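You operate a simulated robot arm through the tools that you are given. There is no shell and no other tool. Be economical: measure what you need, move in short steps, check, and stop when the job is done.

You are at the controls of a simulated two-armed robot. One attempt, no reset.

TASK
Close the wash bench drawer. Then switch the rocker of the can warmer on. Then switch the toggle one of the cream tester on. Then fetch the white jar and set it on the upper shelf of the blue rack. Then put one of the steel cores from the top of the side table on the middle of the mould bench. Then take the nozzle from the top of the side table and put it on the purple puck. Then push the shop door shut. Then put the yellow-knobbed pin on the top of the side table. Then lift the flip cap of the white keg open. Do these in the order given. Set down upright: white jar, nozzle. The toggle one of the cream tester goes to its stop.

Only the result counts: the job must be done as asked and must still hold three seconds after the hand-in. Knocking over, shifting, dropping, spilling or breaking anything else fails it. Lids that push on must go on centred and level and be pressed home; caps that screw on are set level and turned clockwise until they are tight.

THE ROBOT
Two 7-joint arms with two-finger parallel grippers on one trunk, on a base that drives. Base frame: it is fixed to the floor where the robot stands at the start and does not move with it; the origin is under the middle of the robot, x ahead of it, y to its left, z up; the surface under the hand at the start is at about z = 850. Lengths are in mm, angles in degrees, forces in N, time in s.
The left shoulder is at the start at [110, 169, 1289], the right one opposite. With the tool pointing down near the work surface each hand reaches from about 680 to 760 mm from the robot's upright axis, wherever it stands, measured 20 degrees to its own side. Places, roughly: flip cap of the white keg [-1500, 4700, 800]; middle of the mould bench (22x22 cm) [-4620, -4120, 860]; nozzle [-2000, -1750, 750]; purple puck (6x6x3 cm) [-1800, -1600, 800]; rocker of the can warmer [1500, 900, 1000]; shop door [-600, -2200, 1000]; steel core [-1500, -1250, 750]; toggle one of the cream tester [-1500, -1100, 900]; top of the side table [-2000, -1600, 800]; upper shelf of the blue rack [-2900, -1600, 1200]; wash bench drawer [800, -100, 700]; white jar [-1750, -1000, 750]; yellow-knobbed pin (4x4x11 cm) [-1800, -3900, 900]. Payload 1.57 kg a hand.
The tool frame of a hand sits at the grasp point between the pads (the TCP): z along the fingers, y along the line on which they close. The tips reach 30 mm beyond it. Largest opening 80 mm; finger width 17, thickness 12; the body of the gripper, 40 by 82 mm, starts 80 mm behind the TCP.
Orientation is that of the tool frame in the base frame, as a unit quaternion [x, y, z, w]. With the fingers straight down and closing along the base's y, the tool's x points along the base's -x, its y along +y and its z along -z.

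THE INTERFACE
- The arms move only by the tool move_arm. It takes "left_commands", "right_commands" or both (then of equal length, played together; a hand with none holds still); each is a list of rows, each a list of 3 entries, a list of its own where there are three numbers: the turn, a rotation vector about the tool's x, y, z in degrees, then the shift along the tool's x, y, z in mm, then the opening, from 0 (shut) to 1 (fully open). In form: [[[wx, wy, wz], [tx, ty, tz], fingers], ...]. A call has 1 to 12 rows; each row shifts and turns the commanded pose from where the row before left it, along the tool's axes as they then stand. Each row takes 0.2 s and may step no farther than 50 mm and 8.6 degrees from the row before; otherwise, or with a gripper value out of range, the whole call is refused. A pose out of reach is approached as far as the arm can. The call stops where the force on the tool passes 40 N (or 10 N more than at its start, if that is more) or the arm is blocked; 0.2 s more then pass. The fingers move at their own pace (about 72 mm/s each) and stop on an object; they squeeze with about 42 N. The grip force told is the motor's: it shows also when the fingers shut on nothing. Time passes only in rows, and 0.2 s behind the last, so rows that do not move let the fingers close. The reply holds the time, the measured pose of the TCP, the force on the tool along the base axes, the opening and the grip force, in the units named above and with some noise, with the torque about the TCP (base axes, N m) and any sound that the robot's microphone picked up.
- Cameras (640 x 400 px; columns grow to the right, rows downward): "scene" is now at [155, 2.8, 1470]; the picture's right is [0.02, -1.00, 0.00], its down [-0.77, -0.02, -0.63] and it looks along [0.63, 0.02, -0.77] (base axes); focal length 283 px, centre (320, 200). "left" rides on the left gripper at [72, 7, -122] in its tool frame; the picture's right is [-0.09, 1.00, 0.00], its down [-0.84, -0.08, -0.54] and it looks along [-0.54, -0.05, 0.84] (tool axes); focal length 238 px, centre (320, 200). "right" rides on the right gripper at [72, -7, -122] in its tool frame; the picture's right is [0.09, 1.00, 0.00], its down [-0.84, 0.08, -0.54] and it looks along [-0.54, 0.05, 0.84] (tool axes); focal length 238 px, centre (320, 200). There is no depth. A picture from a camera that has moved, and an enlarged one, comes with that camera's place and axes in the base frame and with its lens.
- camera(camera): a new picture of that camera. The clock stands still meanwhile.
- raise_lower(by): slides the trunk up (or, below 0, down) by that many mm; the arms and the scene camera ride with it, the base frame stays. It gives what a move gives, with no picture.
- roll_base(legs): drives the robot by 1 to 6 legs, each [ahead, left, turn to the left] in mm, mm and degrees, along the robot's own axes; the way and the turn of a leg run together, so that a leg with both is an arc; at most 1500 mm and 180 degrees a leg. The arms and the cameras ride along, it lands a little off, and it stops where it bumps. It gives what a move gives.
- pan_tilt(pan, tilt): turns the head with the scene camera to pan (to the left, within 86 degrees either way) and tilt (down, from -29 to 69), counted from straight ahead of the robot. It gives what a move gives.
- zoom(camera, box): a new picture of the part [left, top, right, bottom] of that camera's present view, enlarged. The clock stands still meanwhile.
- sign_off(): hands the job in; it is judged then, once.

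Work in short steps. Places have to be worked out from the pictures, the camera data and where the tool is seen: move nearer, look again, correct. Check each grasp and each placing, and mend what went wrong. You have 196 turns and 184 pictures in all, those below and enlarged ones among them. Open the grippers and draw the arms clear of the work before you hand the job in, unless the task says otherwise; then end with one line.

The tools are called after "Call:" as name(argument=value, ...) on one line, values as JSON. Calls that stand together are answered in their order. move_arm: Moves the arms, as the interface text tells. Its arguments: {"type":"object","properties":{"left_commands":{"type":"array"},"right_commands":{"type":"array"}},"required":[]} The other tools are called the same way: raise_lower (by) slides the trunk up or down; roll_base (legs) drives the base; pan_tilt (pan, tilt) turns the head that bears the scene camera; camera (camera) takes a picture; zoom (camera, box) takes an enlarged picture of a part of a camera's view; sign_off () hands the job in.

At the start:

```text
time_s: 0.0
left_ee_pos: [665.4, 295.1, 1042.4]
left_orientation: [-0.001, 1.0, -0.001, 0.001]
left_contact_force: [-0.1, -0.3, -0.1]
left_moment: [0.03, -0.01, 0.01]
left_opening: 79.9
left_finger_force: 0.1
right_ee_pos: [664.6, -279.4, 1013.4]
right_orientation: [0.001, 1.0, 0.0, 0.0]
right_contact_force: [0.1, 0.4, 0.2]
right_moment: [-0.01, -0.01, -0.03]
right_opening: 80.1
right_finger_force: 0.1
trunk travel left (down, up): [-603.0, 287.0]
robot x, y, heading: [4.5, -2.5, 0.0]
head pan, tilt: [1.4, 50.7]
```

scene: 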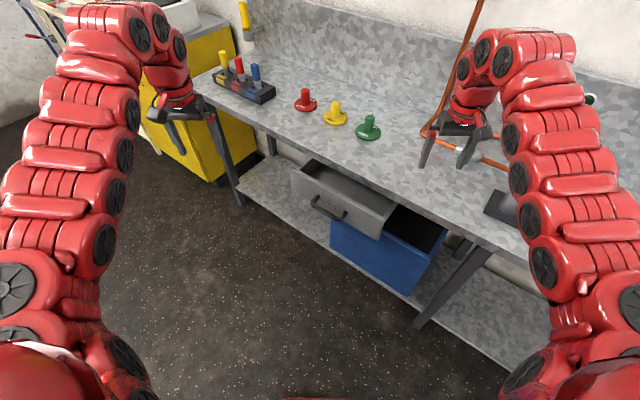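
right: 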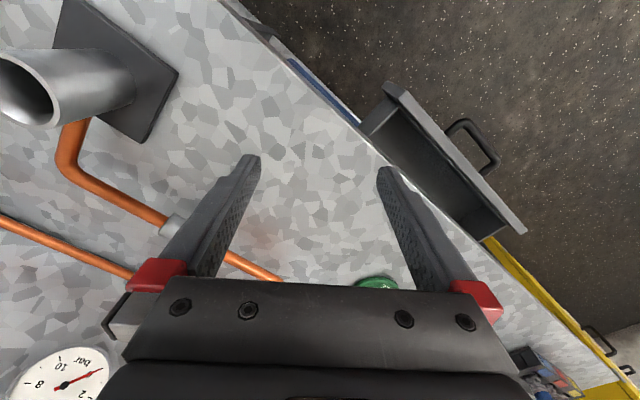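
left: 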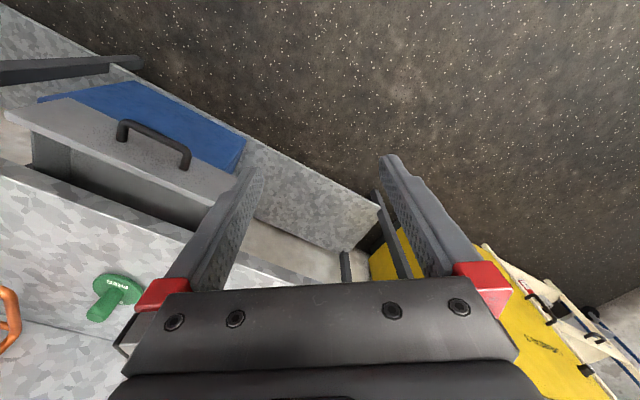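

The drawer under the bench is pulled out, and the bench front runs at about -35° heading. I back off and turn square to the drawer so the left hand can push it.

Call:
roll_base(legs=[[-150, 228, 0], [0, 0, -35]])

Call:
camera(camera="scene")

Call:
camera(camera="left")

```text
time_s: 3.6
left_ee_pos: [565.7, 110.8, 1041.6]
left_orientation: [0.289, 0.957, 0.0, 0.0]
left_contact_force: [-0.9, 0.6, 0.1]
left_moment: [0.01, 0.0, 0.01]
left_opening: 80.1
left_finger_force: 0.1
right_ee_pos: [247.2, -365.4, 1013.7]
right_orientation: [0.289, 0.957, -0.001, 0.0]
right_contact_force: [-0.1, 0.7, -0.8]
right_moment: [-0.02, -0.01, -0.03]
right_opening: 80.0
right_finger_force: 0.0
trunk travel left (down, up): [-603.0, 287.0]
robot x, y, heading: [-148.8, 235.9, -33.5]
head pan, tilt: [1.4, 50.7]
```

```text
180 pictures are left
camera scene: at [-21.7, 149.6, 1470.0], right [-0.53, -0.85, 0.0], down [-0.65, 0.41, -0.63], along [0.54, -0.34, -0.77], focal length 283 px, centre (320, 200)
```

scene: 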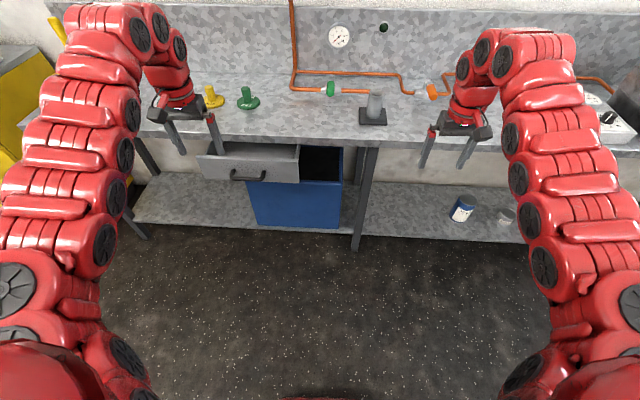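

```text
179 pictures are left
camera left: at [510.1, 155.8, 1165.3], right [0.63, 0.78, 0.0], down [0.65, -0.53, 0.54], along [0.42, -0.34, -0.84], focal length 238 px, centre (320, 200)
```

left: 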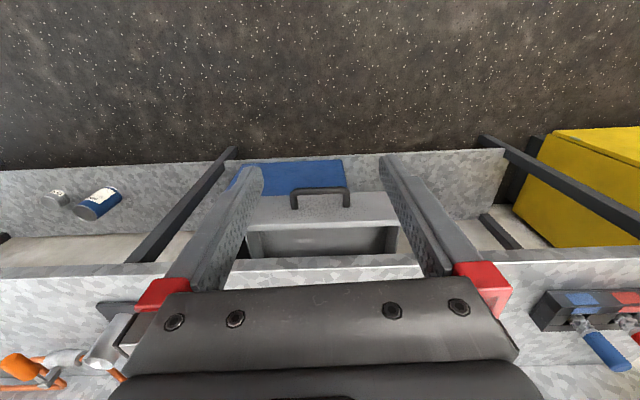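

Triangulating gives the handle at about (686, 3, 778), with the left hand roughly in line. I shut the left fingers, tilt them 45° forward, and lower the trunk.

Call:
move_arm(left_commands=[[[0, -7.5, 0], [0, 0, 0], 0], [[0, -7.5, 0], [0, 0, 0], 0], [[0, -7.5, 0], [0, 0, 0], 0], [[0, -7.5, 0], [0, 0, 0], 0], [[0, -7.5, 0], [0, 0, 0], 0], [[0, -7.5, 0], [0, 0, 0], 0]])

Call:
raise_lower(by=-250)

Call:
camera(camera="scene")

Call:
camera(camera="left")

```text
time_s: 5.0
left_ee_pos: [565.6, 111.8, 1042.0]
left_orientation: [0.287, 0.949, -0.038, 0.124]
left_contact_force: [0.1, 0.5, -0.7]
left_moment: [-0.02, 0.04, 0.01]
left_opening: 0.1
left_finger_force: 21.7
left hand out of reach, approached as far as the arm can: row 3, 4, 5, 6
right_ee_pos: [247.1, -365.5, 1014.1]
right_orientation: [0.289, 0.957, 0.001, 0.0]
right_contact_force: [-0.5, 1.5, -0.1]
right_moment: [0.0, -0.01, 0.01]
right_opening: 80.2
right_finger_force: 0.0
trunk travel left (down, up): [-603.0, 287.0]
robot x, y, heading: [-152.4, 235.6, -33.7]
head pan, tilt: [1.4, 50.7]
```

```text
time_s: 7.6
left_ee_pos: [566.2, 111.1, 792.3]
left_orientation: [0.287, 0.949, -0.038, 0.125]
left_contact_force: [0.0, 0.3, -0.8]
left_moment: [0.01, -0.02, -0.02]
left_opening: 0.0
left_finger_force: 21.8
right_ee_pos: [246.3, -365.2, 763.2]
right_orientation: [0.289, 0.957, 0.001, 0.0]
right_contact_force: [0.5, 0.2, 0.1]
right_moment: [-0.02, 0.01, 0.02]
right_opening: 79.9
right_finger_force: 0.1
trunk travel left (down, up): [-353.0, 537.0]
robot x, y, heading: [-149.9, 235.4, -33.6]
head pan, tilt: [1.4, 50.7]
```

```text
178 pictures are left
camera scene: at [-21.7, 150.0, 1220.0], right [-0.53, -0.85, 0.0], down [-0.65, 0.41, -0.63], along [0.54, -0.34, -0.77], focal length 283 px, centre (320, 200)
```

scene: 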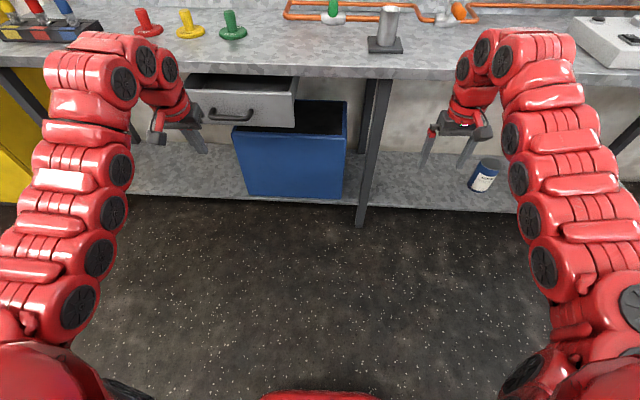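

```text
177 pictures are left
camera left: at [485.5, 171.9, 892.5], right [0.62, 0.78, 0.02], down [0.51, -0.43, 0.74], along [0.59, -0.45, -0.67], focal length 238 px, centre (320, 200)
```

left: 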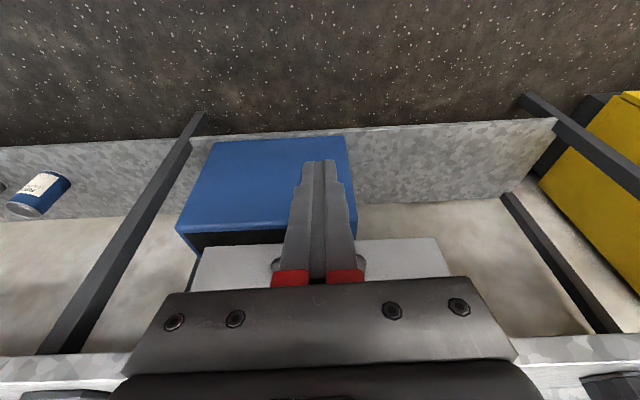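

Tilt reached only about 15°, but that is enough: the fingertips are at handle height and the body stays above the bench top. I raise the right hand clear and drive ahead.

Call:
move_arm(right_commands=[[[0, 0, 0], [0, 0, -45], 1], [[0, 0, 0], [0, 0, -45], 1], [[0, 0, 0], [0, 0, -45], 1], [[0, 0, 0], [0, 0, -45], 1], [[0, 0, 0], [0, 0, -45], 1], [[0, 0, 0], [0, 0, -45], 1]])

Call:
roll_base(legs=[[135, 0, 0]])

Call:
camera(camera="scene")

```text
time_s: 9.0
left_ee_pos: [565.7, 110.0, 792.5]
left_orientation: [0.286, 0.949, -0.037, 0.125]
left_contact_force: [-0.2, 0.6, 0.3]
left_moment: [0.02, -0.01, -0.03]
left_opening: 0.0
left_finger_force: 21.3
right_ee_pos: [271.8, -390.1, 815.5]
right_orientation: [0.289, 0.957, 0.001, 0.001]
right_contact_force: [0.4, 1.1, 0.0]
right_moment: [0.01, -0.01, 0.0]
right_opening: 80.2
right_finger_force: 0.0
right hand out of reach, approached as far as the arm can: row 1, 2, 3, 4, 5, 6
trunk travel left (down, up): [-353.0, 537.0]
robot x, y, heading: [-151.1, 234.9, -33.5]
head pan, tilt: [1.4, 50.7]
```

```text
time_s: 10.2
left_ee_pos: [675.8, 36.1, 792.3]
left_orientation: [0.287, 0.949, -0.037, 0.124]
left_contact_force: [-0.1, 0.1, 0.5]
left_moment: [0.02, 0.01, 0.0]
left_opening: 0.0
left_finger_force: 21.6
right_ee_pos: [382.9, -463.3, 815.0]
right_orientation: [0.29, 0.957, -0.001, 0.001]
right_contact_force: [1.1, 0.3, 0.9]
right_moment: [-0.02, 0.05, -0.04]
right_opening: 79.9
right_finger_force: 0.0
trunk travel left (down, up): [-353.0, 537.0]
robot x, y, heading: [-37.2, 164.4, -33.3]
head pan, tilt: [1.4, 50.7]
```

```text
176 pictures are left
camera scene: at [89.6, 75.9, 1219.8], right [-0.53, -0.85, 0.0], down [-0.65, 0.41, -0.63], along [0.54, -0.34, -0.77], focal length 283 px, centre (320, 200)
```

scene: 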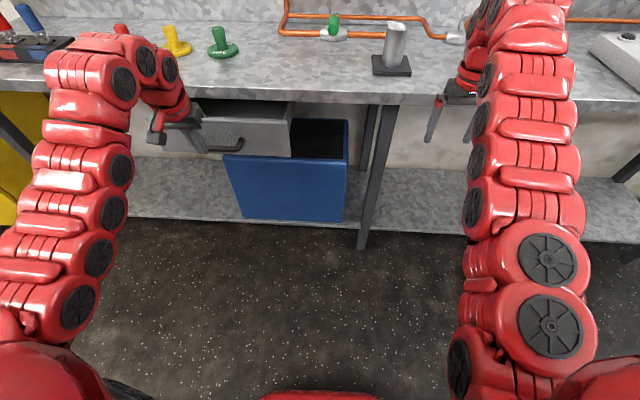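

The right hand couldn't rise, so I swing it out to the right and back, to keep it off the bench edge.

Call:
move_arm(right_commands=[[[0, 0, 3.75], [7.4, -37.9, 0], 1], [[0, 0, 3.75], [7.4, -37.9, 0], 1], [[0, 0, 3.75], [7.4, -37.9, 0], 1], [[0, 0, 3.75], [7.4, -37.9, 0], 1], [[0, 0, 3.75], [7.4, -37.9, 0], 1], [[0, 0, 3.75], [7.4, -37.9, 0], 1], [[0, 0, 3.75], [7.4, -37.9, 0], 1], [[0, 0, 3.75], [7.4, -37.9, 0], 1], [[0, 0, 3.75], [7.4, -37.9, 0], 1], [[0, 0, 3.75], [7.4, -37.9, 0], 1], [[0, 0, 3.75], [7.4, -37.9, 0], 1], [[0, 0, 3.75], [7.4, -37.9, 0], 1]])

Call:
camera(camera="left")

```text
time_s: 12.8
left_ee_pos: [675.4, 37.3, 792.7]
left_orientation: [0.285, 0.949, -0.037, 0.126]
left_contact_force: [0.6, 0.2, 0.8]
left_moment: [-0.01, -0.02, 0.03]
left_opening: 0.2
left_finger_force: 21.0
right_ee_pos: [-33.1, -637.8, 804.2]
right_orientation: [0.634, 0.773, 0.0, 0.002]
right_contact_force: [-1.2, 1.1, -0.7]
right_moment: [0.0, 0.0, -0.02]
right_opening: 80.0
right_finger_force: 0.1
right hand out of reach, approached as far as the arm can: row 3, 6, 8
trunk travel left (down, up): [-353.0, 537.0]
robot x, y, heading: [-40.6, 160.9, -33.6]
head pan, tilt: [1.4, 50.7]
```

```text
175 pictures are left
camera left: at [595.2, 98.9, 892.8], right [0.62, 0.78, 0.02], down [0.51, -0.43, 0.74], along [0.59, -0.45, -0.67], focal length 238 px, centre (320, 200)
```

left: 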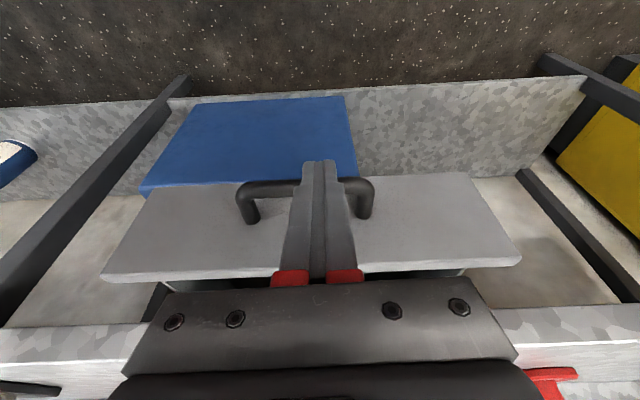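

The fingers are lined up with the handle. I push by driving ahead.

Call:
roll_base(legs=[[70, 0, 0]])

Call:
camera(camera="scene")

```text
time_s: 13.9
left_ee_pos: [733.8, -1.3, 791.3]
left_orientation: [0.287, 0.949, -0.038, 0.124]
left_contact_force: [0.7, -0.3, -0.5]
left_moment: [0.01, 0.02, 0.01]
left_opening: 0.2
left_finger_force: 21.4
right_ee_pos: [24.4, -675.8, 803.6]
right_orientation: [0.634, 0.773, -0.001, 0.001]
right_contact_force: [0.5, 0.1, 0.5]
right_moment: [0.0, 0.03, -0.03]
right_opening: 80.0
right_finger_force: 0.0
trunk travel left (down, up): [-353.0, 537.0]
robot x, y, heading: [14.9, 122.4, -33.6]
head pan, tilt: [1.4, 50.7]
```

```text
174 pictures are left
camera scene: at [146.5, 37.8, 1219.8], right [-0.53, -0.85, 0.0], down [-0.65, 0.41, -0.63], along [0.53, -0.34, -0.77], focal length 283 px, centre (320, 200)
```

scene: 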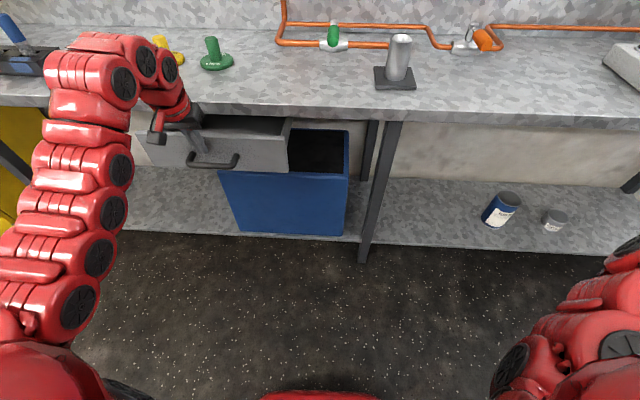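

Contact isn't clear from this view, so I check the left camera.

Call:
camera(camera="left")

Call:
zoom(camera="scene", box=[120, 80, 320, 205])

```text
173 pictures are left
camera left: at [653.4, 59.7, 891.7], right [0.63, 0.78, 0.02], down [0.51, -0.43, 0.74], along [0.59, -0.45, -0.67], focal length 238 px, centre (320, 200)
```

left: 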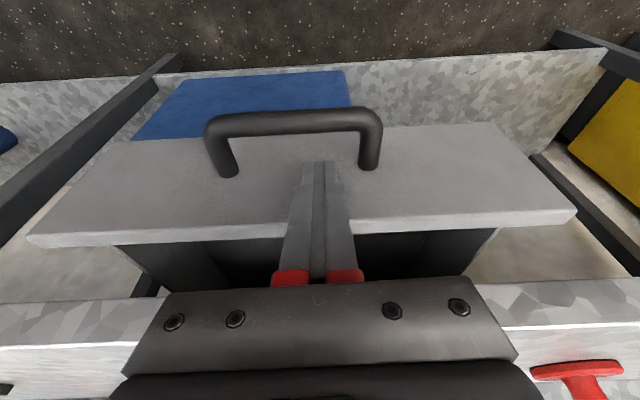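

```text
3.20 times, centred on (220, 142) of scene
camera zoom: at [146.5, 37.8, 1219.8], right [-0.53, -0.85, 0.0], down [-0.65, 0.41, -0.63], along [0.53, -0.34, -0.77], focal length 907 px, centre (640, 384)
```

zoom: 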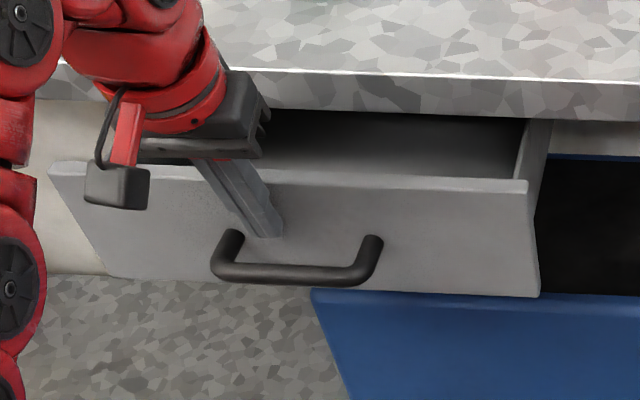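

The fingers passed above the handle and sit at the drawer front itself, which is a good place to push. I continue ahead.

Call:
roll_base(legs=[[50, 0, 0]])

Call:
camera(camera="scene")

```text
time_s: 14.8
left_ee_pos: [773.9, -29.2, 791.2]
left_orientation: [0.286, 0.949, -0.037, 0.124]
left_contact_force: [0.0, 0.1, -0.2]
left_moment: [0.0, 0.0, 0.01]
left_opening: 0.0
left_finger_force: 21.4
right_ee_pos: [65.1, -702.6, 803.5]
right_orientation: [0.634, 0.773, 0.0, 0.0]
right_contact_force: [-0.5, -0.1, -0.9]
right_moment: [0.01, 0.03, 0.0]
right_opening: 79.8
right_finger_force: 0.2
trunk travel left (down, up): [-353.0, 537.0]
robot x, y, heading: [55.1, 91.6, -33.7]
head pan, tilt: [1.4, 50.7]
```

```text
171 pictures are left
camera scene: at [187.5, 10.4, 1219.7], right [-0.54, -0.84, 0.0], down [-0.65, 0.41, -0.63], along [0.53, -0.34, -0.77], focal length 283 px, centre (320, 200)
```

scene: 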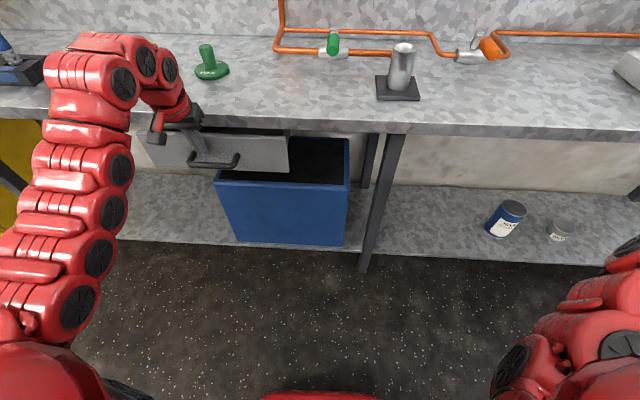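

The drawer is moving with the hand. Another push.

Call:
roll_base(legs=[[40, 0, 0]])

Call:
zoom(camera="scene", box=[100, 80, 360, 242])

```text
time_s: 15.8
left_ee_pos: [802.2, -47.9, 791.4]
left_orientation: [0.288, 0.95, -0.036, 0.118]
left_contact_force: [0.1, 0.4, 0.6]
left_moment: [-0.02, 0.02, 0.02]
left_opening: 0.0
left_finger_force: 21.2
right_ee_pos: [96.5, -724.1, 804.1]
right_orientation: [0.634, 0.774, -0.001, 0.001]
right_contact_force: [-0.4, 0.3, -0.2]
right_moment: [0.01, -0.02, 0.01]
right_opening: 80.2
right_finger_force: 0.0
trunk travel left (down, up): [-353.0, 537.0]
robot x, y, heading: [91.4, 76.3, -33.5]
head pan, tilt: [1.4, 50.7]
stopped in leg 1: the force on the tool passed its limit at 70 N (the readings are from after the stop); the commanded pose is now the measured one
```

```text
2.46 times, centred on (230, 161) of scene
camera zoom: at [217.9, -9.6, 1220.0], right [-0.53, -0.85, 0.0], down [-0.65, 0.41, -0.63], along [0.54, -0.34, -0.77], focal length 697 px, centre (542, 296)
```

zoom: 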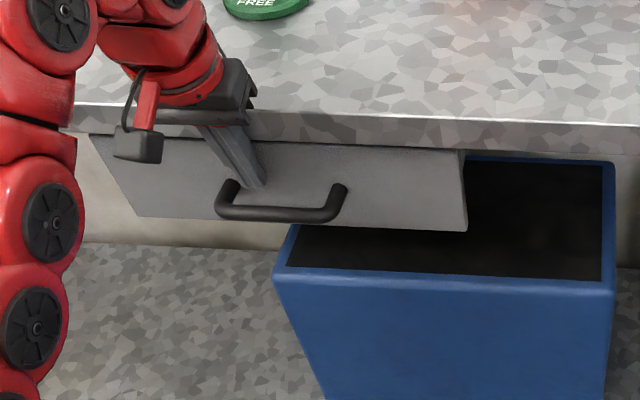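

The push ended on a hard stop at 70 N. I back away and look at whether the drawer is fully home.

Call:
roll_base(legs=[[-150, 0, 0]])

Call:
camera(camera="left")

Call:
zoom(camera="scene", box=[100, 60, 420, 260])

```text
time_s: 17.2
left_ee_pos: [675.9, 38.7, 791.0]
left_orientation: [0.287, 0.95, -0.035, 0.118]
left_contact_force: [0.5, -1.0, 0.1]
left_moment: [0.01, -0.02, -0.01]
left_opening: 0.0
left_finger_force: 21.1
right_ee_pos: [-26.1, -640.1, 803.4]
right_orientation: [0.632, 0.775, 0.0, 0.001]
right_contact_force: [-0.1, -0.4, 0.1]
right_moment: [-0.01, -0.01, -0.01]
right_opening: 79.9
right_finger_force: 0.1
trunk travel left (down, up): [-353.0, 537.0]
robot x, y, heading: [-36.4, 160.3, -33.5]
head pan, tilt: [1.4, 50.7]
```

```text
169 pictures are left
camera left: at [598.0, 98.6, 892.7], right [0.63, 0.78, 0.02], down [0.52, -0.44, 0.73], along [0.58, -0.45, -0.68], focal length 238 px, centre (320, 200)
```

left: 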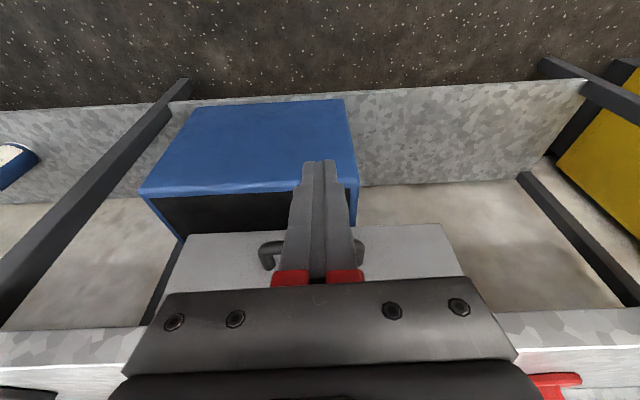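

```text
2.00 times, centred on (260, 160) of scene
camera zoom: at [92.1, 74.4, 1220.2], right [-0.53, -0.85, 0.0], down [-0.65, 0.41, -0.63], along [0.54, -0.34, -0.77], focal length 567 px, centre (440, 280)
```

zoom: 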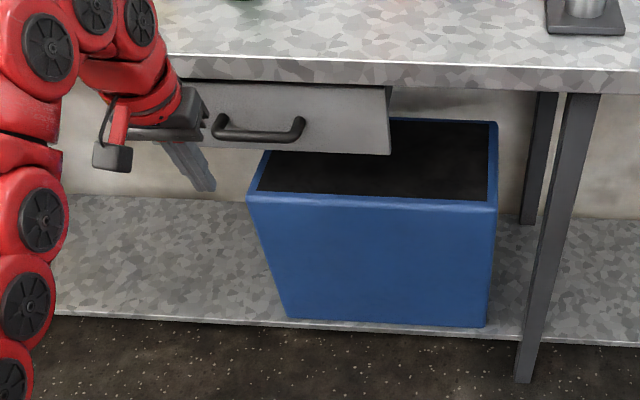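

I can't rule out that the finger, and not the drawer, hit the bench lip. I lower the hand and push on the handle, which keeps the fingers clear of the lip.

Call:
raise_lower(by=-40)

Call:
roll_base(legs=[[80, 0, 0]])

Call:
zoom(camera="scene", box=[100, 60, 420, 260])

```text
time_s: 18.0
left_ee_pos: [678.5, 38.6, 750.5]
left_orientation: [0.287, 0.95, -0.035, 0.118]
left_contact_force: [-0.2, -0.6, 0.7]
left_moment: [0.02, 0.06, 0.02]
left_opening: 0.0
left_finger_force: 21.5
right_ee_pos: [-25.9, -641.1, 764.3]
right_orientation: [0.632, 0.775, 0.0, 0.002]
right_contact_force: [0.6, 0.8, 1.4]
right_moment: [-0.03, 0.0, -0.01]
right_opening: 80.2
right_finger_force: 0.1
trunk travel left (down, up): [-313.0, 577.0]
robot x, y, heading: [-34.3, 156.5, -33.5]
head pan, tilt: [1.4, 50.7]
```

```text
time_s: 19.1
left_ee_pos: [746.4, -6.7, 750.9]
left_orientation: [0.287, 0.95, -0.036, 0.117]
left_contact_force: [0.2, -0.8, 0.6]
left_moment: [0.04, 0.03, 0.0]
left_opening: 0.1
left_finger_force: 21.5
right_ee_pos: [44.4, -685.9, 763.6]
right_orientation: [0.632, 0.775, -0.001, 0.001]
right_contact_force: [0.8, 0.5, 0.8]
right_moment: [0.01, -0.01, 0.07]
right_opening: 79.7
right_finger_force: 0.0
trunk travel left (down, up): [-313.0, 577.0]
robot x, y, heading: [34.6, 112.0, -33.5]
head pan, tilt: [1.4, 50.7]
```

```text
2.00 times, centred on (260, 160) of scene
camera zoom: at [162.6, 28.0, 1179.8], right [-0.53, -0.85, 0.0], down [-0.66, 0.41, -0.63], along [0.54, -0.34, -0.77], focal length 567 px, centre (440, 280)
```

zoom: 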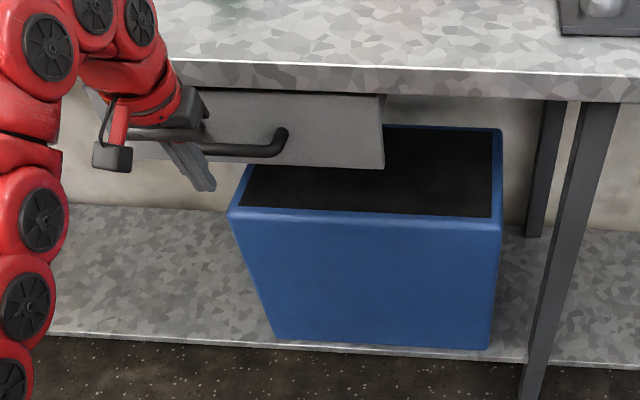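

The fingers are now in front of the handle bar. I push a little further until the force stops it.

Call:
roll_base(legs=[[50, 0, 0]])

Call:
zoom(camera="scene", box=[100, 60, 420, 260])

```text
time_s: 20.0
left_ee_pos: [775.2, -24.7, 748.0]
left_orientation: [0.288, 0.951, -0.032, 0.106]
left_contact_force: [-0.1, -0.4, 0.3]
left_moment: [0.01, 0.01, 0.0]
left_opening: 0.0
left_finger_force: 21.4
right_ee_pos: [77.5, -707.7, 764.9]
right_orientation: [0.633, 0.774, -0.001, 0.001]
right_contact_force: [-1.0, 0.3, -0.5]
right_moment: [0.02, 0.01, 0.04]
right_opening: 79.8
right_finger_force: 0.1
trunk travel left (down, up): [-313.0, 577.0]
robot x, y, heading: [62.2, 90.8, -33.2]
head pan, tilt: [1.4, 50.7]
stopped in leg 1: the force on the tool passed its limit at 90 N (the readings are from after the stop); the commanded pose is now the measured one
```

```text
2.00 times, centred on (260, 160) of scene
camera zoom: at [194.7, 7.2, 1179.9], right [-0.53, -0.85, 0.0], down [-0.66, 0.41, -0.63], along [0.54, -0.34, -0.77], focal length 567 px, centre (440, 280)
```

zoom: 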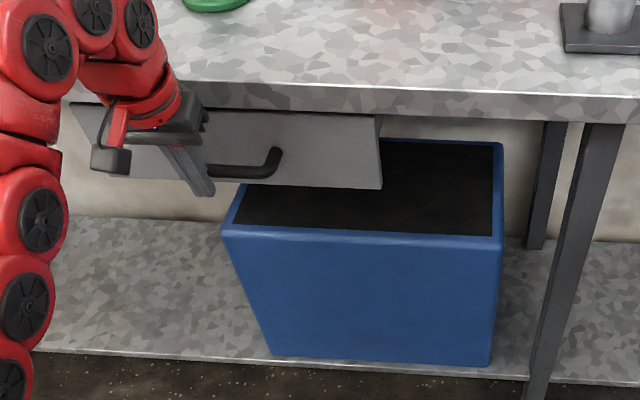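

The handle met a hard stop at 90 N, well short of the lip, so the drawer is closed. I back off, restore the arms and trunk, and turn toward the can warmer.

Call:
roll_base(legs=[[-350, 0, 0]])

Call:
raise_lower(by=290)

Call:
move_arm(right_commands=[[[0, 0, -3.75], [-7.4, 37.9, 0], 1], [[0, 0, -3.75], [-7.4, 37.9, 0], 1], [[0, 0, -3.75], [-7.4, 37.9, 0], 1], [[0, 0, -3.75], [-7.4, 37.9, 0], 1], [[0, 0, -3.75], [-7.4, 37.9, 0], 1], [[0, 0, -3.75], [-7.4, 37.9, 0], 1], [[0, 0, -3.75], [-7.4, 37.9, 0], 1], [[0, 0, -3.75], [-7.4, 37.9, 0], 1], [[0, 0, -3.75], [-7.4, 37.9, 0], 1], [[0, 0, -3.75], [-7.4, 37.9, 0], 1], [[0, 0, -3.75], [-7.4, 37.9, 0], 1], [[0, 0, -3.75], [-7.4, 37.9, 0], 1]])

Call:
pan_tilt(pan=45, tilt=25)

Call:
camera(camera="scene")

```text
time_s: 22.2
left_ee_pos: [494.6, 161.4, 749.0]
left_orientation: [0.286, 0.952, -0.033, 0.107]
left_contact_force: [-0.7, 0.3, 0.2]
left_moment: [-0.05, -0.02, -0.01]
left_opening: 0.1
left_finger_force: 21.5
right_ee_pos: [-200.1, -522.0, 763.9]
right_orientation: [0.631, 0.776, 0.0, 0.002]
right_contact_force: [0.6, -0.6, 0.4]
right_moment: [-0.03, -0.01, -0.03]
right_opening: 79.8
right_finger_force: 0.1
trunk travel left (down, up): [-313.0, 577.0]
robot x, y, heading: [-214.1, 276.8, -33.3]
head pan, tilt: [1.4, 50.7]
```

```text
time_s: 25.1
left_ee_pos: [494.0, 161.7, 1038.1]
left_orientation: [0.286, 0.952, -0.032, 0.107]
left_contact_force: [-0.5, -0.6, -0.2]
left_moment: [0.02, 0.01, -0.02]
left_opening: 0.1
left_finger_force: 21.5
right_ee_pos: [-199.7, -523.2, 1053.6]
right_orientation: [0.631, 0.776, -0.001, 0.001]
right_contact_force: [0.1, 0.2, 0.2]
right_moment: [0.0, 0.02, 0.03]
right_opening: 80.1
right_finger_force: 0.1
trunk travel left (down, up): [-603.0, 287.0]
robot x, y, heading: [-215.3, 273.7, -33.2]
head pan, tilt: [1.4, 50.7]
```

```text
time_s: 27.7
left_ee_pos: [492.7, 160.9, 1038.0]
left_orientation: [0.287, 0.952, -0.033, 0.107]
left_contact_force: [-0.5, -1.0, 0.1]
left_moment: [0.0, 0.01, -0.01]
left_opening: 0.0
left_finger_force: 21.5
right_ee_pos: [204.4, -350.0, 1041.0]
right_orientation: [0.286, 0.958, -0.001, 0.002]
right_contact_force: [0.1, -0.3, 0.0]
right_moment: [0.0, -0.05, 0.0]
right_opening: 80.0
right_finger_force: 0.0
right hand out of reach, approached as far as the arm can: row 5, 11
trunk travel left (down, up): [-603.0, 287.0]
robot x, y, heading: [-216.7, 276.7, -33.3]
head pan, tilt: [1.4, 50.7]
```

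```text
time_s: 28.9
left_ee_pos: [494.5, 162.0, 1037.6]
left_orientation: [0.286, 0.952, -0.033, 0.107]
left_contact_force: [0.7, 0.1, 0.2]
left_moment: [-0.02, 0.01, 0.03]
left_opening: 0.0
left_finger_force: 21.3
right_ee_pos: [205.9, -349.1, 1041.1]
right_orientation: [0.286, 0.958, -0.001, 0.002]
right_contact_force: [-0.3, -0.5, 0.2]
right_moment: [-0.03, 0.02, -0.04]
right_opening: 80.0
right_finger_force: 0.0
trunk travel left (down, up): [-603.0, 287.0]
robot x, y, heading: [-215.6, 277.3, -33.1]
head pan, tilt: [45.0, 25.0]
```

```text
165 pictures are left
camera scene: at [-59.5, 250.6, 1508.3], right [0.2, -0.98, 0.0], down [-0.41, -0.09, -0.91], along [0.89, 0.18, -0.42], focal length 283 px, centre (320, 200)
```

scene: 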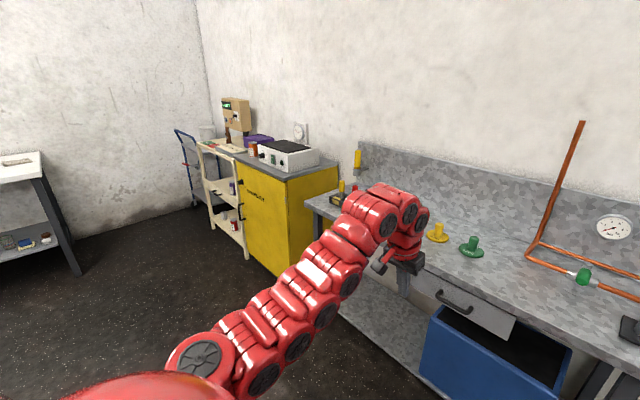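

Call:
zoom(camera="scene", box=[170, 80, 350, 280])

```text
2.00 times, centred on (260, 180) of scene
camera zoom: at [-59.5, 250.6, 1508.3], right [0.2, -0.98, 0.0], down [-0.41, -0.09, -0.91], along [0.89, 0.18, -0.42], focal length 567 px, centre (440, 240)
```

zoom: 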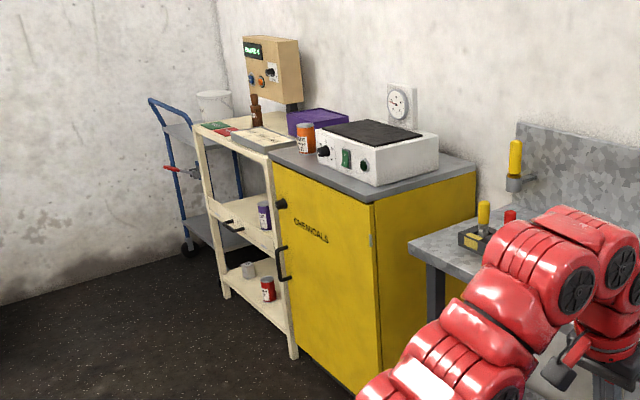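

The can warmer (white box with a green rocker) is on the yellow cabinet at roughly (1556, 879, 1000), facing the same way as the bench. I slide left until it is in front of me.

Call:
roll_base(legs=[[0, 1250, -1.8]])

Call:
pan_tilt(pan=0, tilt=30)

Call:
camera(camera="scene")

```text
time_s: 35.3
left_ee_pos: [1210.1, 1198.7, 1038.4]
left_orientation: [0.301, 0.947, -0.034, 0.105]
left_contact_force: [0.7, 0.1, -0.8]
left_moment: [0.02, -0.03, 0.01]
left_opening: 0.2
left_finger_force: 21.4
right_ee_pos: [905.7, 698.2, 1040.4]
right_orientation: [0.3, 0.954, -0.001, 0.001]
right_contact_force: [-0.8, 0.8, 1.1]
right_moment: [-0.01, -0.01, -0.01]
right_opening: 80.5
right_finger_force: 0.1
trunk travel left (down, up): [-603.0, 287.0]
robot x, y, heading: [502.5, 1335.0, -35.4]
head pan, tilt: [45.0, 25.0]
```

```text
time_s: 36.4
left_ee_pos: [1211.9, 1198.9, 1037.4]
left_orientation: [0.3, 0.947, -0.033, 0.106]
left_contact_force: [-0.1, 0.3, -0.4]
left_moment: [0.01, 0.01, -0.01]
left_opening: 0.0
left_finger_force: 21.5
right_ee_pos: [906.0, 698.3, 1040.7]
right_orientation: [0.301, 0.954, -0.001, 0.001]
right_contact_force: [0.2, -0.2, 1.0]
right_moment: [-0.01, 0.01, -0.02]
right_opening: 80.0
right_finger_force: 0.1
trunk travel left (down, up): [-603.0, 287.0]
robot x, y, heading: [505.0, 1337.2, -35.0]
head pan, tilt: [0.0, 30.0]
```

```text
163 pictures are left
camera scene: at [642.9, 1238.4, 1500.4], right [-0.57, -0.82, 0.0], down [-0.41, 0.29, -0.87], along [0.71, -0.5, -0.5], focal length 283 px, centre (320, 200)
```

scene: 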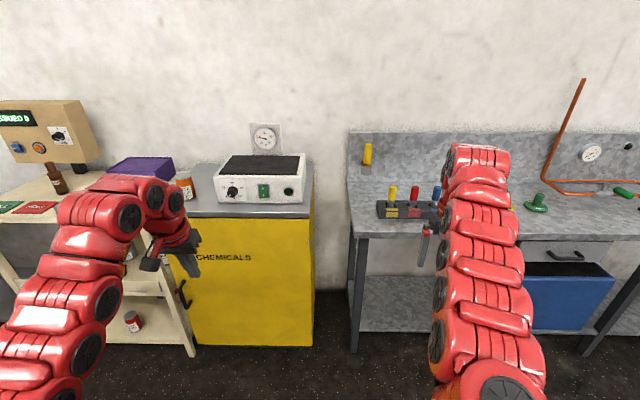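

Call:
zoom(camera="scene", box=[210, 145, 314, 210])

```text
6.15 times, centred on (262, 178) of scene
camera zoom: at [642.9, 1238.4, 1500.4], right [-0.57, -0.82, 0.0], down [-0.41, 0.29, -0.87], along [0.71, -0.5, -0.5], focal length 1743 px, centre (677, 338)
```

zoom: 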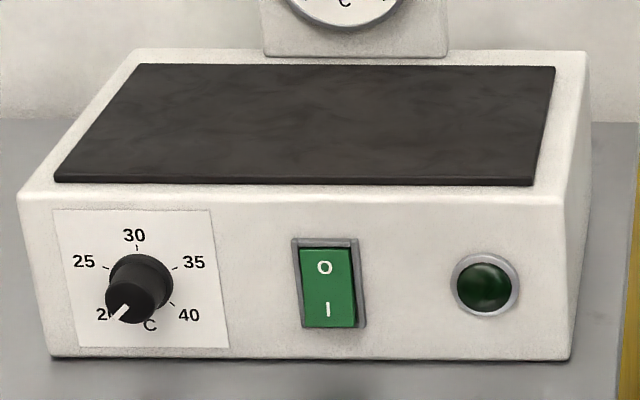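

The rocker shows O on top and I below, so I press the lower half. I swing the left tool forward to horizontal, pivoting about the wrist.

Call:
move_arm(left_commands=[[[0, -7, 0], [-24, 0, 0], 0], [[0, -7, 0], [-24, 0, 0], 0], [[0, -7, 0], [-24, 0, 0], 0], [[0, -7, 0], [-24, 0, 0], 0], [[0, -7, 0], [-24, 0, 0], 0], [[0, -7, 0], [-24, 0, 0], 0], [[0, -7, 0], [-24, 0, 0], 0], [[0, -7, 0], [-24, 0, 0], 0], [[0, -7, 0], [-24, 0, 0], 0], [[0, -7, 0], [-24, 0, 0], 0], [[0, -7, 0], [-24, 0, 0], 0]])

Call:
camera(camera="scene")

```text
time_s: 38.8
left_ee_pos: [1352.0, 1099.1, 1224.0]
left_orientation: [0.215, 0.674, -0.215, 0.674]
left_contact_force: [-0.2, -0.3, -0.6]
left_moment: [-0.04, 0.0, 0.02]
left_opening: 0.0
left_finger_force: 21.4
left hand out of reach, approached as far as the arm can: row 1
right_ee_pos: [905.4, 698.2, 1040.3]
right_orientation: [0.301, 0.954, -0.001, 0.002]
right_contact_force: [-0.5, -0.4, 0.2]
right_moment: [0.03, 0.01, 0.07]
right_opening: 80.0
right_finger_force: 0.0
trunk travel left (down, up): [-603.0, 287.0]
robot x, y, heading: [505.4, 1333.3, -34.9]
head pan, tilt: [0.0, 30.0]
```

```text
161 pictures are left
camera scene: at [642.8, 1238.2, 1500.4], right [-0.57, -0.82, 0.0], down [-0.41, 0.29, -0.87], along [0.71, -0.5, -0.5], focal length 283 px, centre (320, 200)
```

scene: 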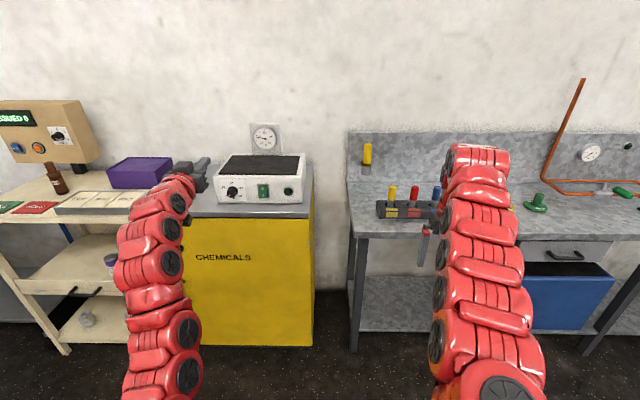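

The left hand is now horizontal. I move right 80 mm and lower the trunk to bring the fingers level with the rocker's lower half.

Call:
roll_base(legs=[[0, -80, 0]])

Call:
raise_lower(by=-240)

Call:
camera(camera="left")

Call:
camera(camera="scene")

```text
time_s: 39.9
left_ee_pos: [1305.7, 1032.7, 1224.6]
left_orientation: [0.216, 0.675, -0.214, 0.672]
left_contact_force: [-0.3, -0.2, -0.1]
left_moment: [0.02, 0.0, 0.05]
left_opening: 0.0
left_finger_force: 21.1
right_ee_pos: [857.8, 631.4, 1041.2]
right_orientation: [0.301, 0.954, -0.002, 0.002]
right_contact_force: [-0.4, -0.5, -1.0]
right_moment: [0.01, -0.02, 0.0]
right_opening: 80.1
right_finger_force: 0.0
trunk travel left (down, up): [-603.0, 287.0]
robot x, y, heading: [463.1, 1270.8, -35.3]
head pan, tilt: [0.0, 30.0]
```

```text
time_s: 42.4
left_ee_pos: [1305.5, 1033.6, 985.3]
left_orientation: [0.215, 0.675, -0.214, 0.672]
left_contact_force: [0.0, -0.3, 0.0]
left_moment: [0.02, -0.01, 0.04]
left_opening: 0.0
left_finger_force: 21.0
right_ee_pos: [858.6, 632.2, 800.5]
right_orientation: [0.302, 0.953, -0.002, 0.002]
right_contact_force: [0.1, -0.3, -0.9]
right_moment: [0.01, 0.0, 0.03]
right_opening: 80.0
right_finger_force: 0.0
trunk travel left (down, up): [-363.0, 527.0]
robot x, y, heading: [459.1, 1270.1, -35.3]
head pan, tilt: [0.0, 30.0]
```

```text
160 pictures are left
camera left: at [1209.9, 1108.4, 913.6], right [0.58, 0.81, 0.09], down [-0.49, 0.25, 0.84], along [0.66, -0.53, 0.54], focal length 238 px, centre (320, 200)
```

left: 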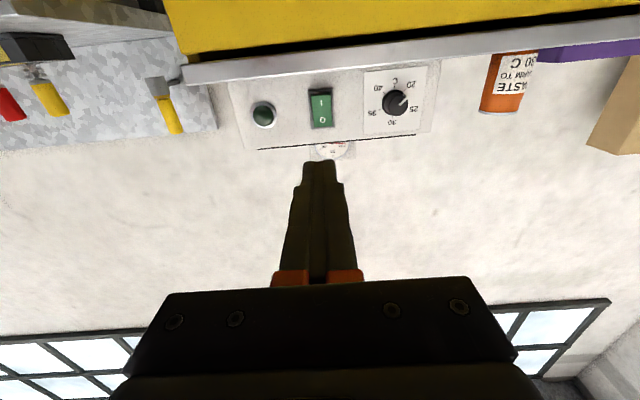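

```text
159 pictures are left
camera scene: at [596.7, 1173.0, 1260.5], right [-0.58, -0.82, 0.0], down [-0.41, 0.29, -0.87], along [0.71, -0.5, -0.5], focal length 283 px, centre (320, 200)
```

scene: 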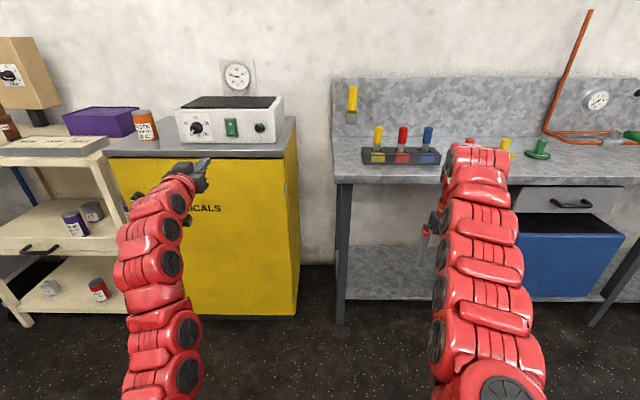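

Triangulating puts the rocker at about (1521, 877, 995), with the hand in line laterally. I drive 185 mm closer and look again.

Call:
roll_base(legs=[[185, 0, 0.3]])

Call:
camera(camera="left")

Call:
zoom(camera="scene", box=[140, 80, 340, 205])

```text
time_s: 43.9
left_ee_pos: [1457.0, 934.8, 983.2]
left_orientation: [0.212, 0.676, -0.211, 0.674]
left_contact_force: [-0.4, -0.4, -1.0]
left_moment: [0.01, -0.03, 0.04]
left_opening: 0.0
left_finger_force: 21.2
right_ee_pos: [1013.4, 531.2, 799.2]
right_orientation: [0.297, 0.955, -0.001, 0.001]
right_contact_force: [0.1, -0.3, -0.3]
right_moment: [0.04, 0.02, -0.02]
right_opening: 79.8
right_finger_force: 0.1
trunk travel left (down, up): [-363.0, 527.0]
robot x, y, heading: [607.1, 1166.1, -34.8]
head pan, tilt: [0.0, 30.0]
```

```text
158 pictures are left
camera left: at [1360.4, 1010.3, 912.6], right [0.57, 0.82, 0.09], down [-0.49, 0.24, 0.84], along [0.66, -0.52, 0.54], focal length 238 px, centre (320, 200)
```

left: 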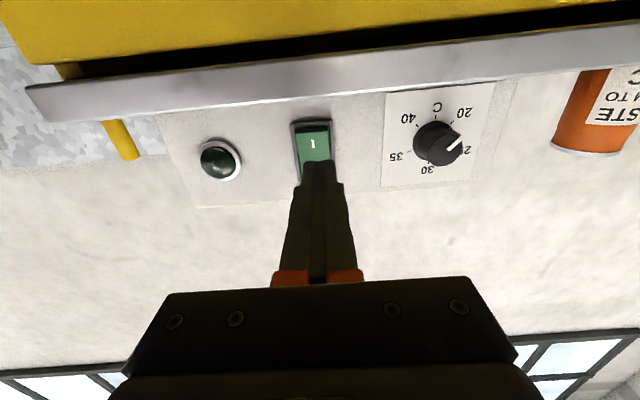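

```text
3.20 times, centred on (240, 142) of scene
camera zoom: at [747.0, 1069.7, 1260.2], right [-0.57, -0.82, 0.0], down [-0.41, 0.29, -0.87], along [0.71, -0.49, -0.5], focal length 907 px, centre (576, 384)
```

zoom: 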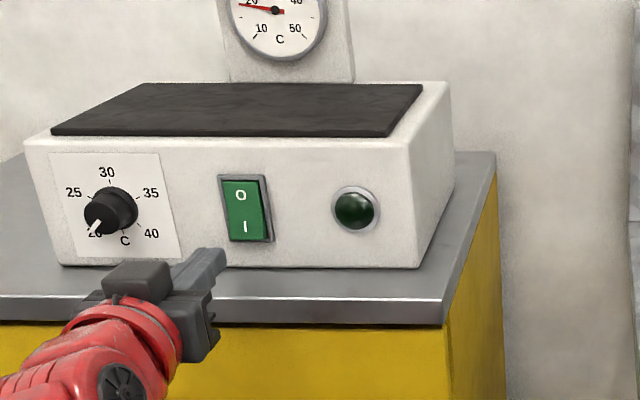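

The "I" label is at about (1523, 881, 986) and the tip is about 55 mm short and 6 mm left of it. I correct and press forward in small rows.

Call:
move_arm(left_commands=[[[0, 0, 0], [3, -6, 15], 0], [[0, 0, 0], [0, 0, 15], 0], [[0, 0, 0], [0, 0, 10], 0], [[0, 0, 0], [0, 0, 6], 0], [[0, 0, 0], [0, 0, 5], 0], [[0, 0, 0], [0, 0, 4], 0], [[0, 0, 0], [0, 0, 4], 0], [[0, 0, 0], [0, 0, 4], 0], [[0, 0, 0], [0, 0, 4], 0]])

Call:
zoom(camera="scene", box=[140, 80, 340, 205])

```text
time_s: 45.9
left_ee_pos: [1503.5, 894.6, 981.9]
left_orientation: [0.212, 0.676, -0.212, 0.673]
left_contact_force: [-29.9, 14.9, -12.4]
left_moment: [0.16, -0.01, -0.24]
left_opening: 0.0
left_finger_force: 21.2
right_ee_pos: [1010.4, 532.7, 801.6]
right_orientation: [0.298, 0.955, -0.002, 0.002]
right_contact_force: [-0.2, -0.6, 1.1]
right_moment: [0.0, 0.03, -0.02]
right_opening: 79.9
right_finger_force: 0.1
trunk travel left (down, up): [-363.0, 527.0]
robot x, y, heading: [605.6, 1170.2, -34.7]
head pan, tilt: [0.0, 30.0]
```

```text
3.20 times, centred on (240, 142) of scene
camera zoom: at [742.9, 1072.2, 1260.6], right [-0.57, -0.82, 0.0], down [-0.41, 0.28, -0.87], along [0.71, -0.49, -0.5], focal length 907 px, centre (576, 384)
```

zoom: 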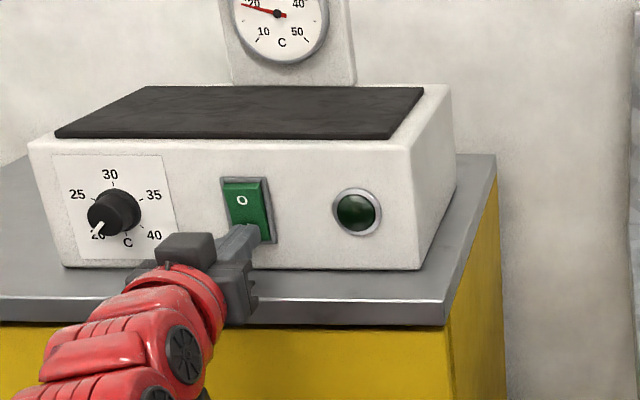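

There is contact at about 33 N but no click or lamp yet. I press a few mm more.

Call:
move_arm(left_commands=[[[0, 0, 0], [0, 0, 3], 0], [[0, 0, 0], [0, 0, 3], 0], [[0, 0, 0], [0, 0, 3], 0]])

Call:
zoom(camera="scene", box=[180, 100, 280, 162])

Call:
camera(camera="left")

```text
time_s: 46.2
left_ee_pos: [1503.9, 895.1, 982.2]
left_orientation: [0.213, 0.676, -0.212, 0.673]
left_contact_force: [-26.4, 12.2, -3.0]
left_moment: [-0.07, -0.12, -0.21]
left_opening: 0.0
left_finger_force: 20.8
right_ee_pos: [1009.3, 533.6, 803.5]
right_orientation: [0.297, 0.955, -0.002, 0.003]
right_contact_force: [-0.4, -0.4, 0.4]
right_moment: [0.0, 0.01, -0.01]
right_opening: 79.7
right_finger_force: 0.0
trunk travel left (down, up): [-363.0, 527.0]
robot x, y, heading: [603.0, 1166.5, -34.6]
head pan, tilt: [0.0, 30.0]
stopped in row 1 (left hand): the force on the tool passed its limit at 53 N (the readings are from after the stop); the commanded pose is now the measured one
```

```text
6.40 times, centred on (230, 131) of scene
camera zoom: at [741.2, 1072.8, 1261.1], right [-0.57, -0.82, 0.0], down [-0.41, 0.28, -0.87], along [0.71, -0.49, -0.5], focal length 1813 px, centre (896, 642)
```

zoom: 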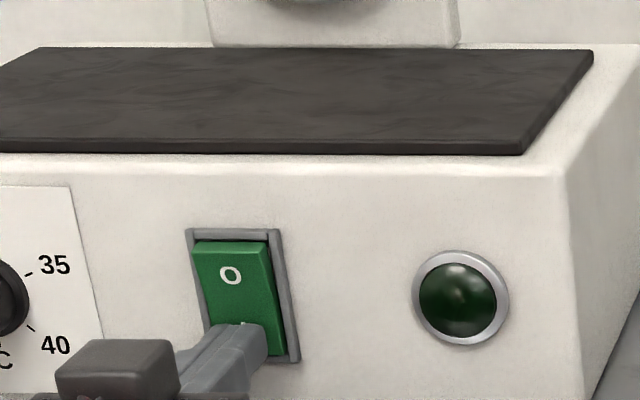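

```text
154 pictures are left
camera left: at [1407.9, 969.4, 910.9], right [0.57, 0.82, 0.09], down [-0.49, 0.24, 0.84], along [0.66, -0.52, 0.54], focal length 238 px, centre (320, 200)
```

left: 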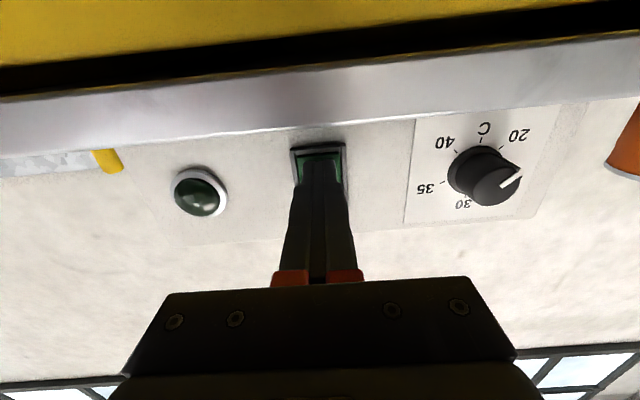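

The O half now seems to stand out. I draw back straight and check the rocker.

Call:
move_arm(left_commands=[[[0, 0, 0], [0, 0, -30], 0], [[0, 0, 0], [0, 0, -40], 0], [[0, 0, 0], [0, 0, -40], 0]])

Call:
zoom(camera="scene", box=[180, 100, 280, 162])

```text
time_s: 47.0
left_ee_pos: [1415.7, 956.2, 981.9]
left_orientation: [0.213, 0.677, -0.212, 0.672]
left_contact_force: [0.2, 0.1, 0.2]
left_moment: [-0.01, -0.04, -0.01]
left_opening: 0.1
left_finger_force: 21.2
right_ee_pos: [1012.3, 531.4, 800.8]
right_orientation: [0.297, 0.955, -0.001, 0.001]
right_contact_force: [0.3, 0.1, -0.1]
right_moment: [-0.01, 0.02, 0.01]
right_opening: 79.9
right_finger_force: 0.2
trunk travel left (down, up): [-363.0, 527.0]
robot x, y, heading: [607.6, 1167.0, -34.8]
head pan, tilt: [0.0, 30.0]
```

```text
6.40 times, centred on (230, 131) of scene
camera zoom: at [744.9, 1071.2, 1260.5], right [-0.57, -0.82, 0.0], down [-0.41, 0.28, -0.87], along [0.71, -0.49, -0.5], focal length 1813 px, centre (896, 642)
```

zoom: 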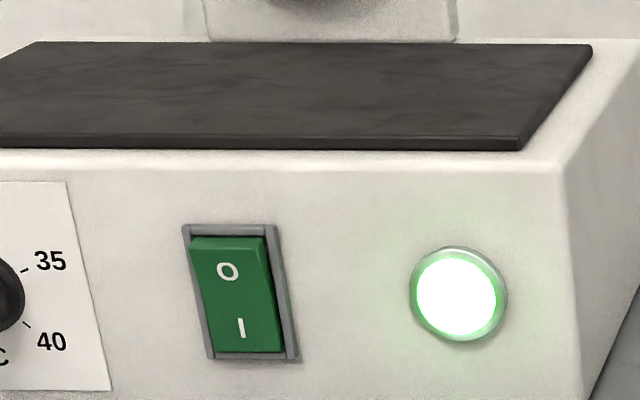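

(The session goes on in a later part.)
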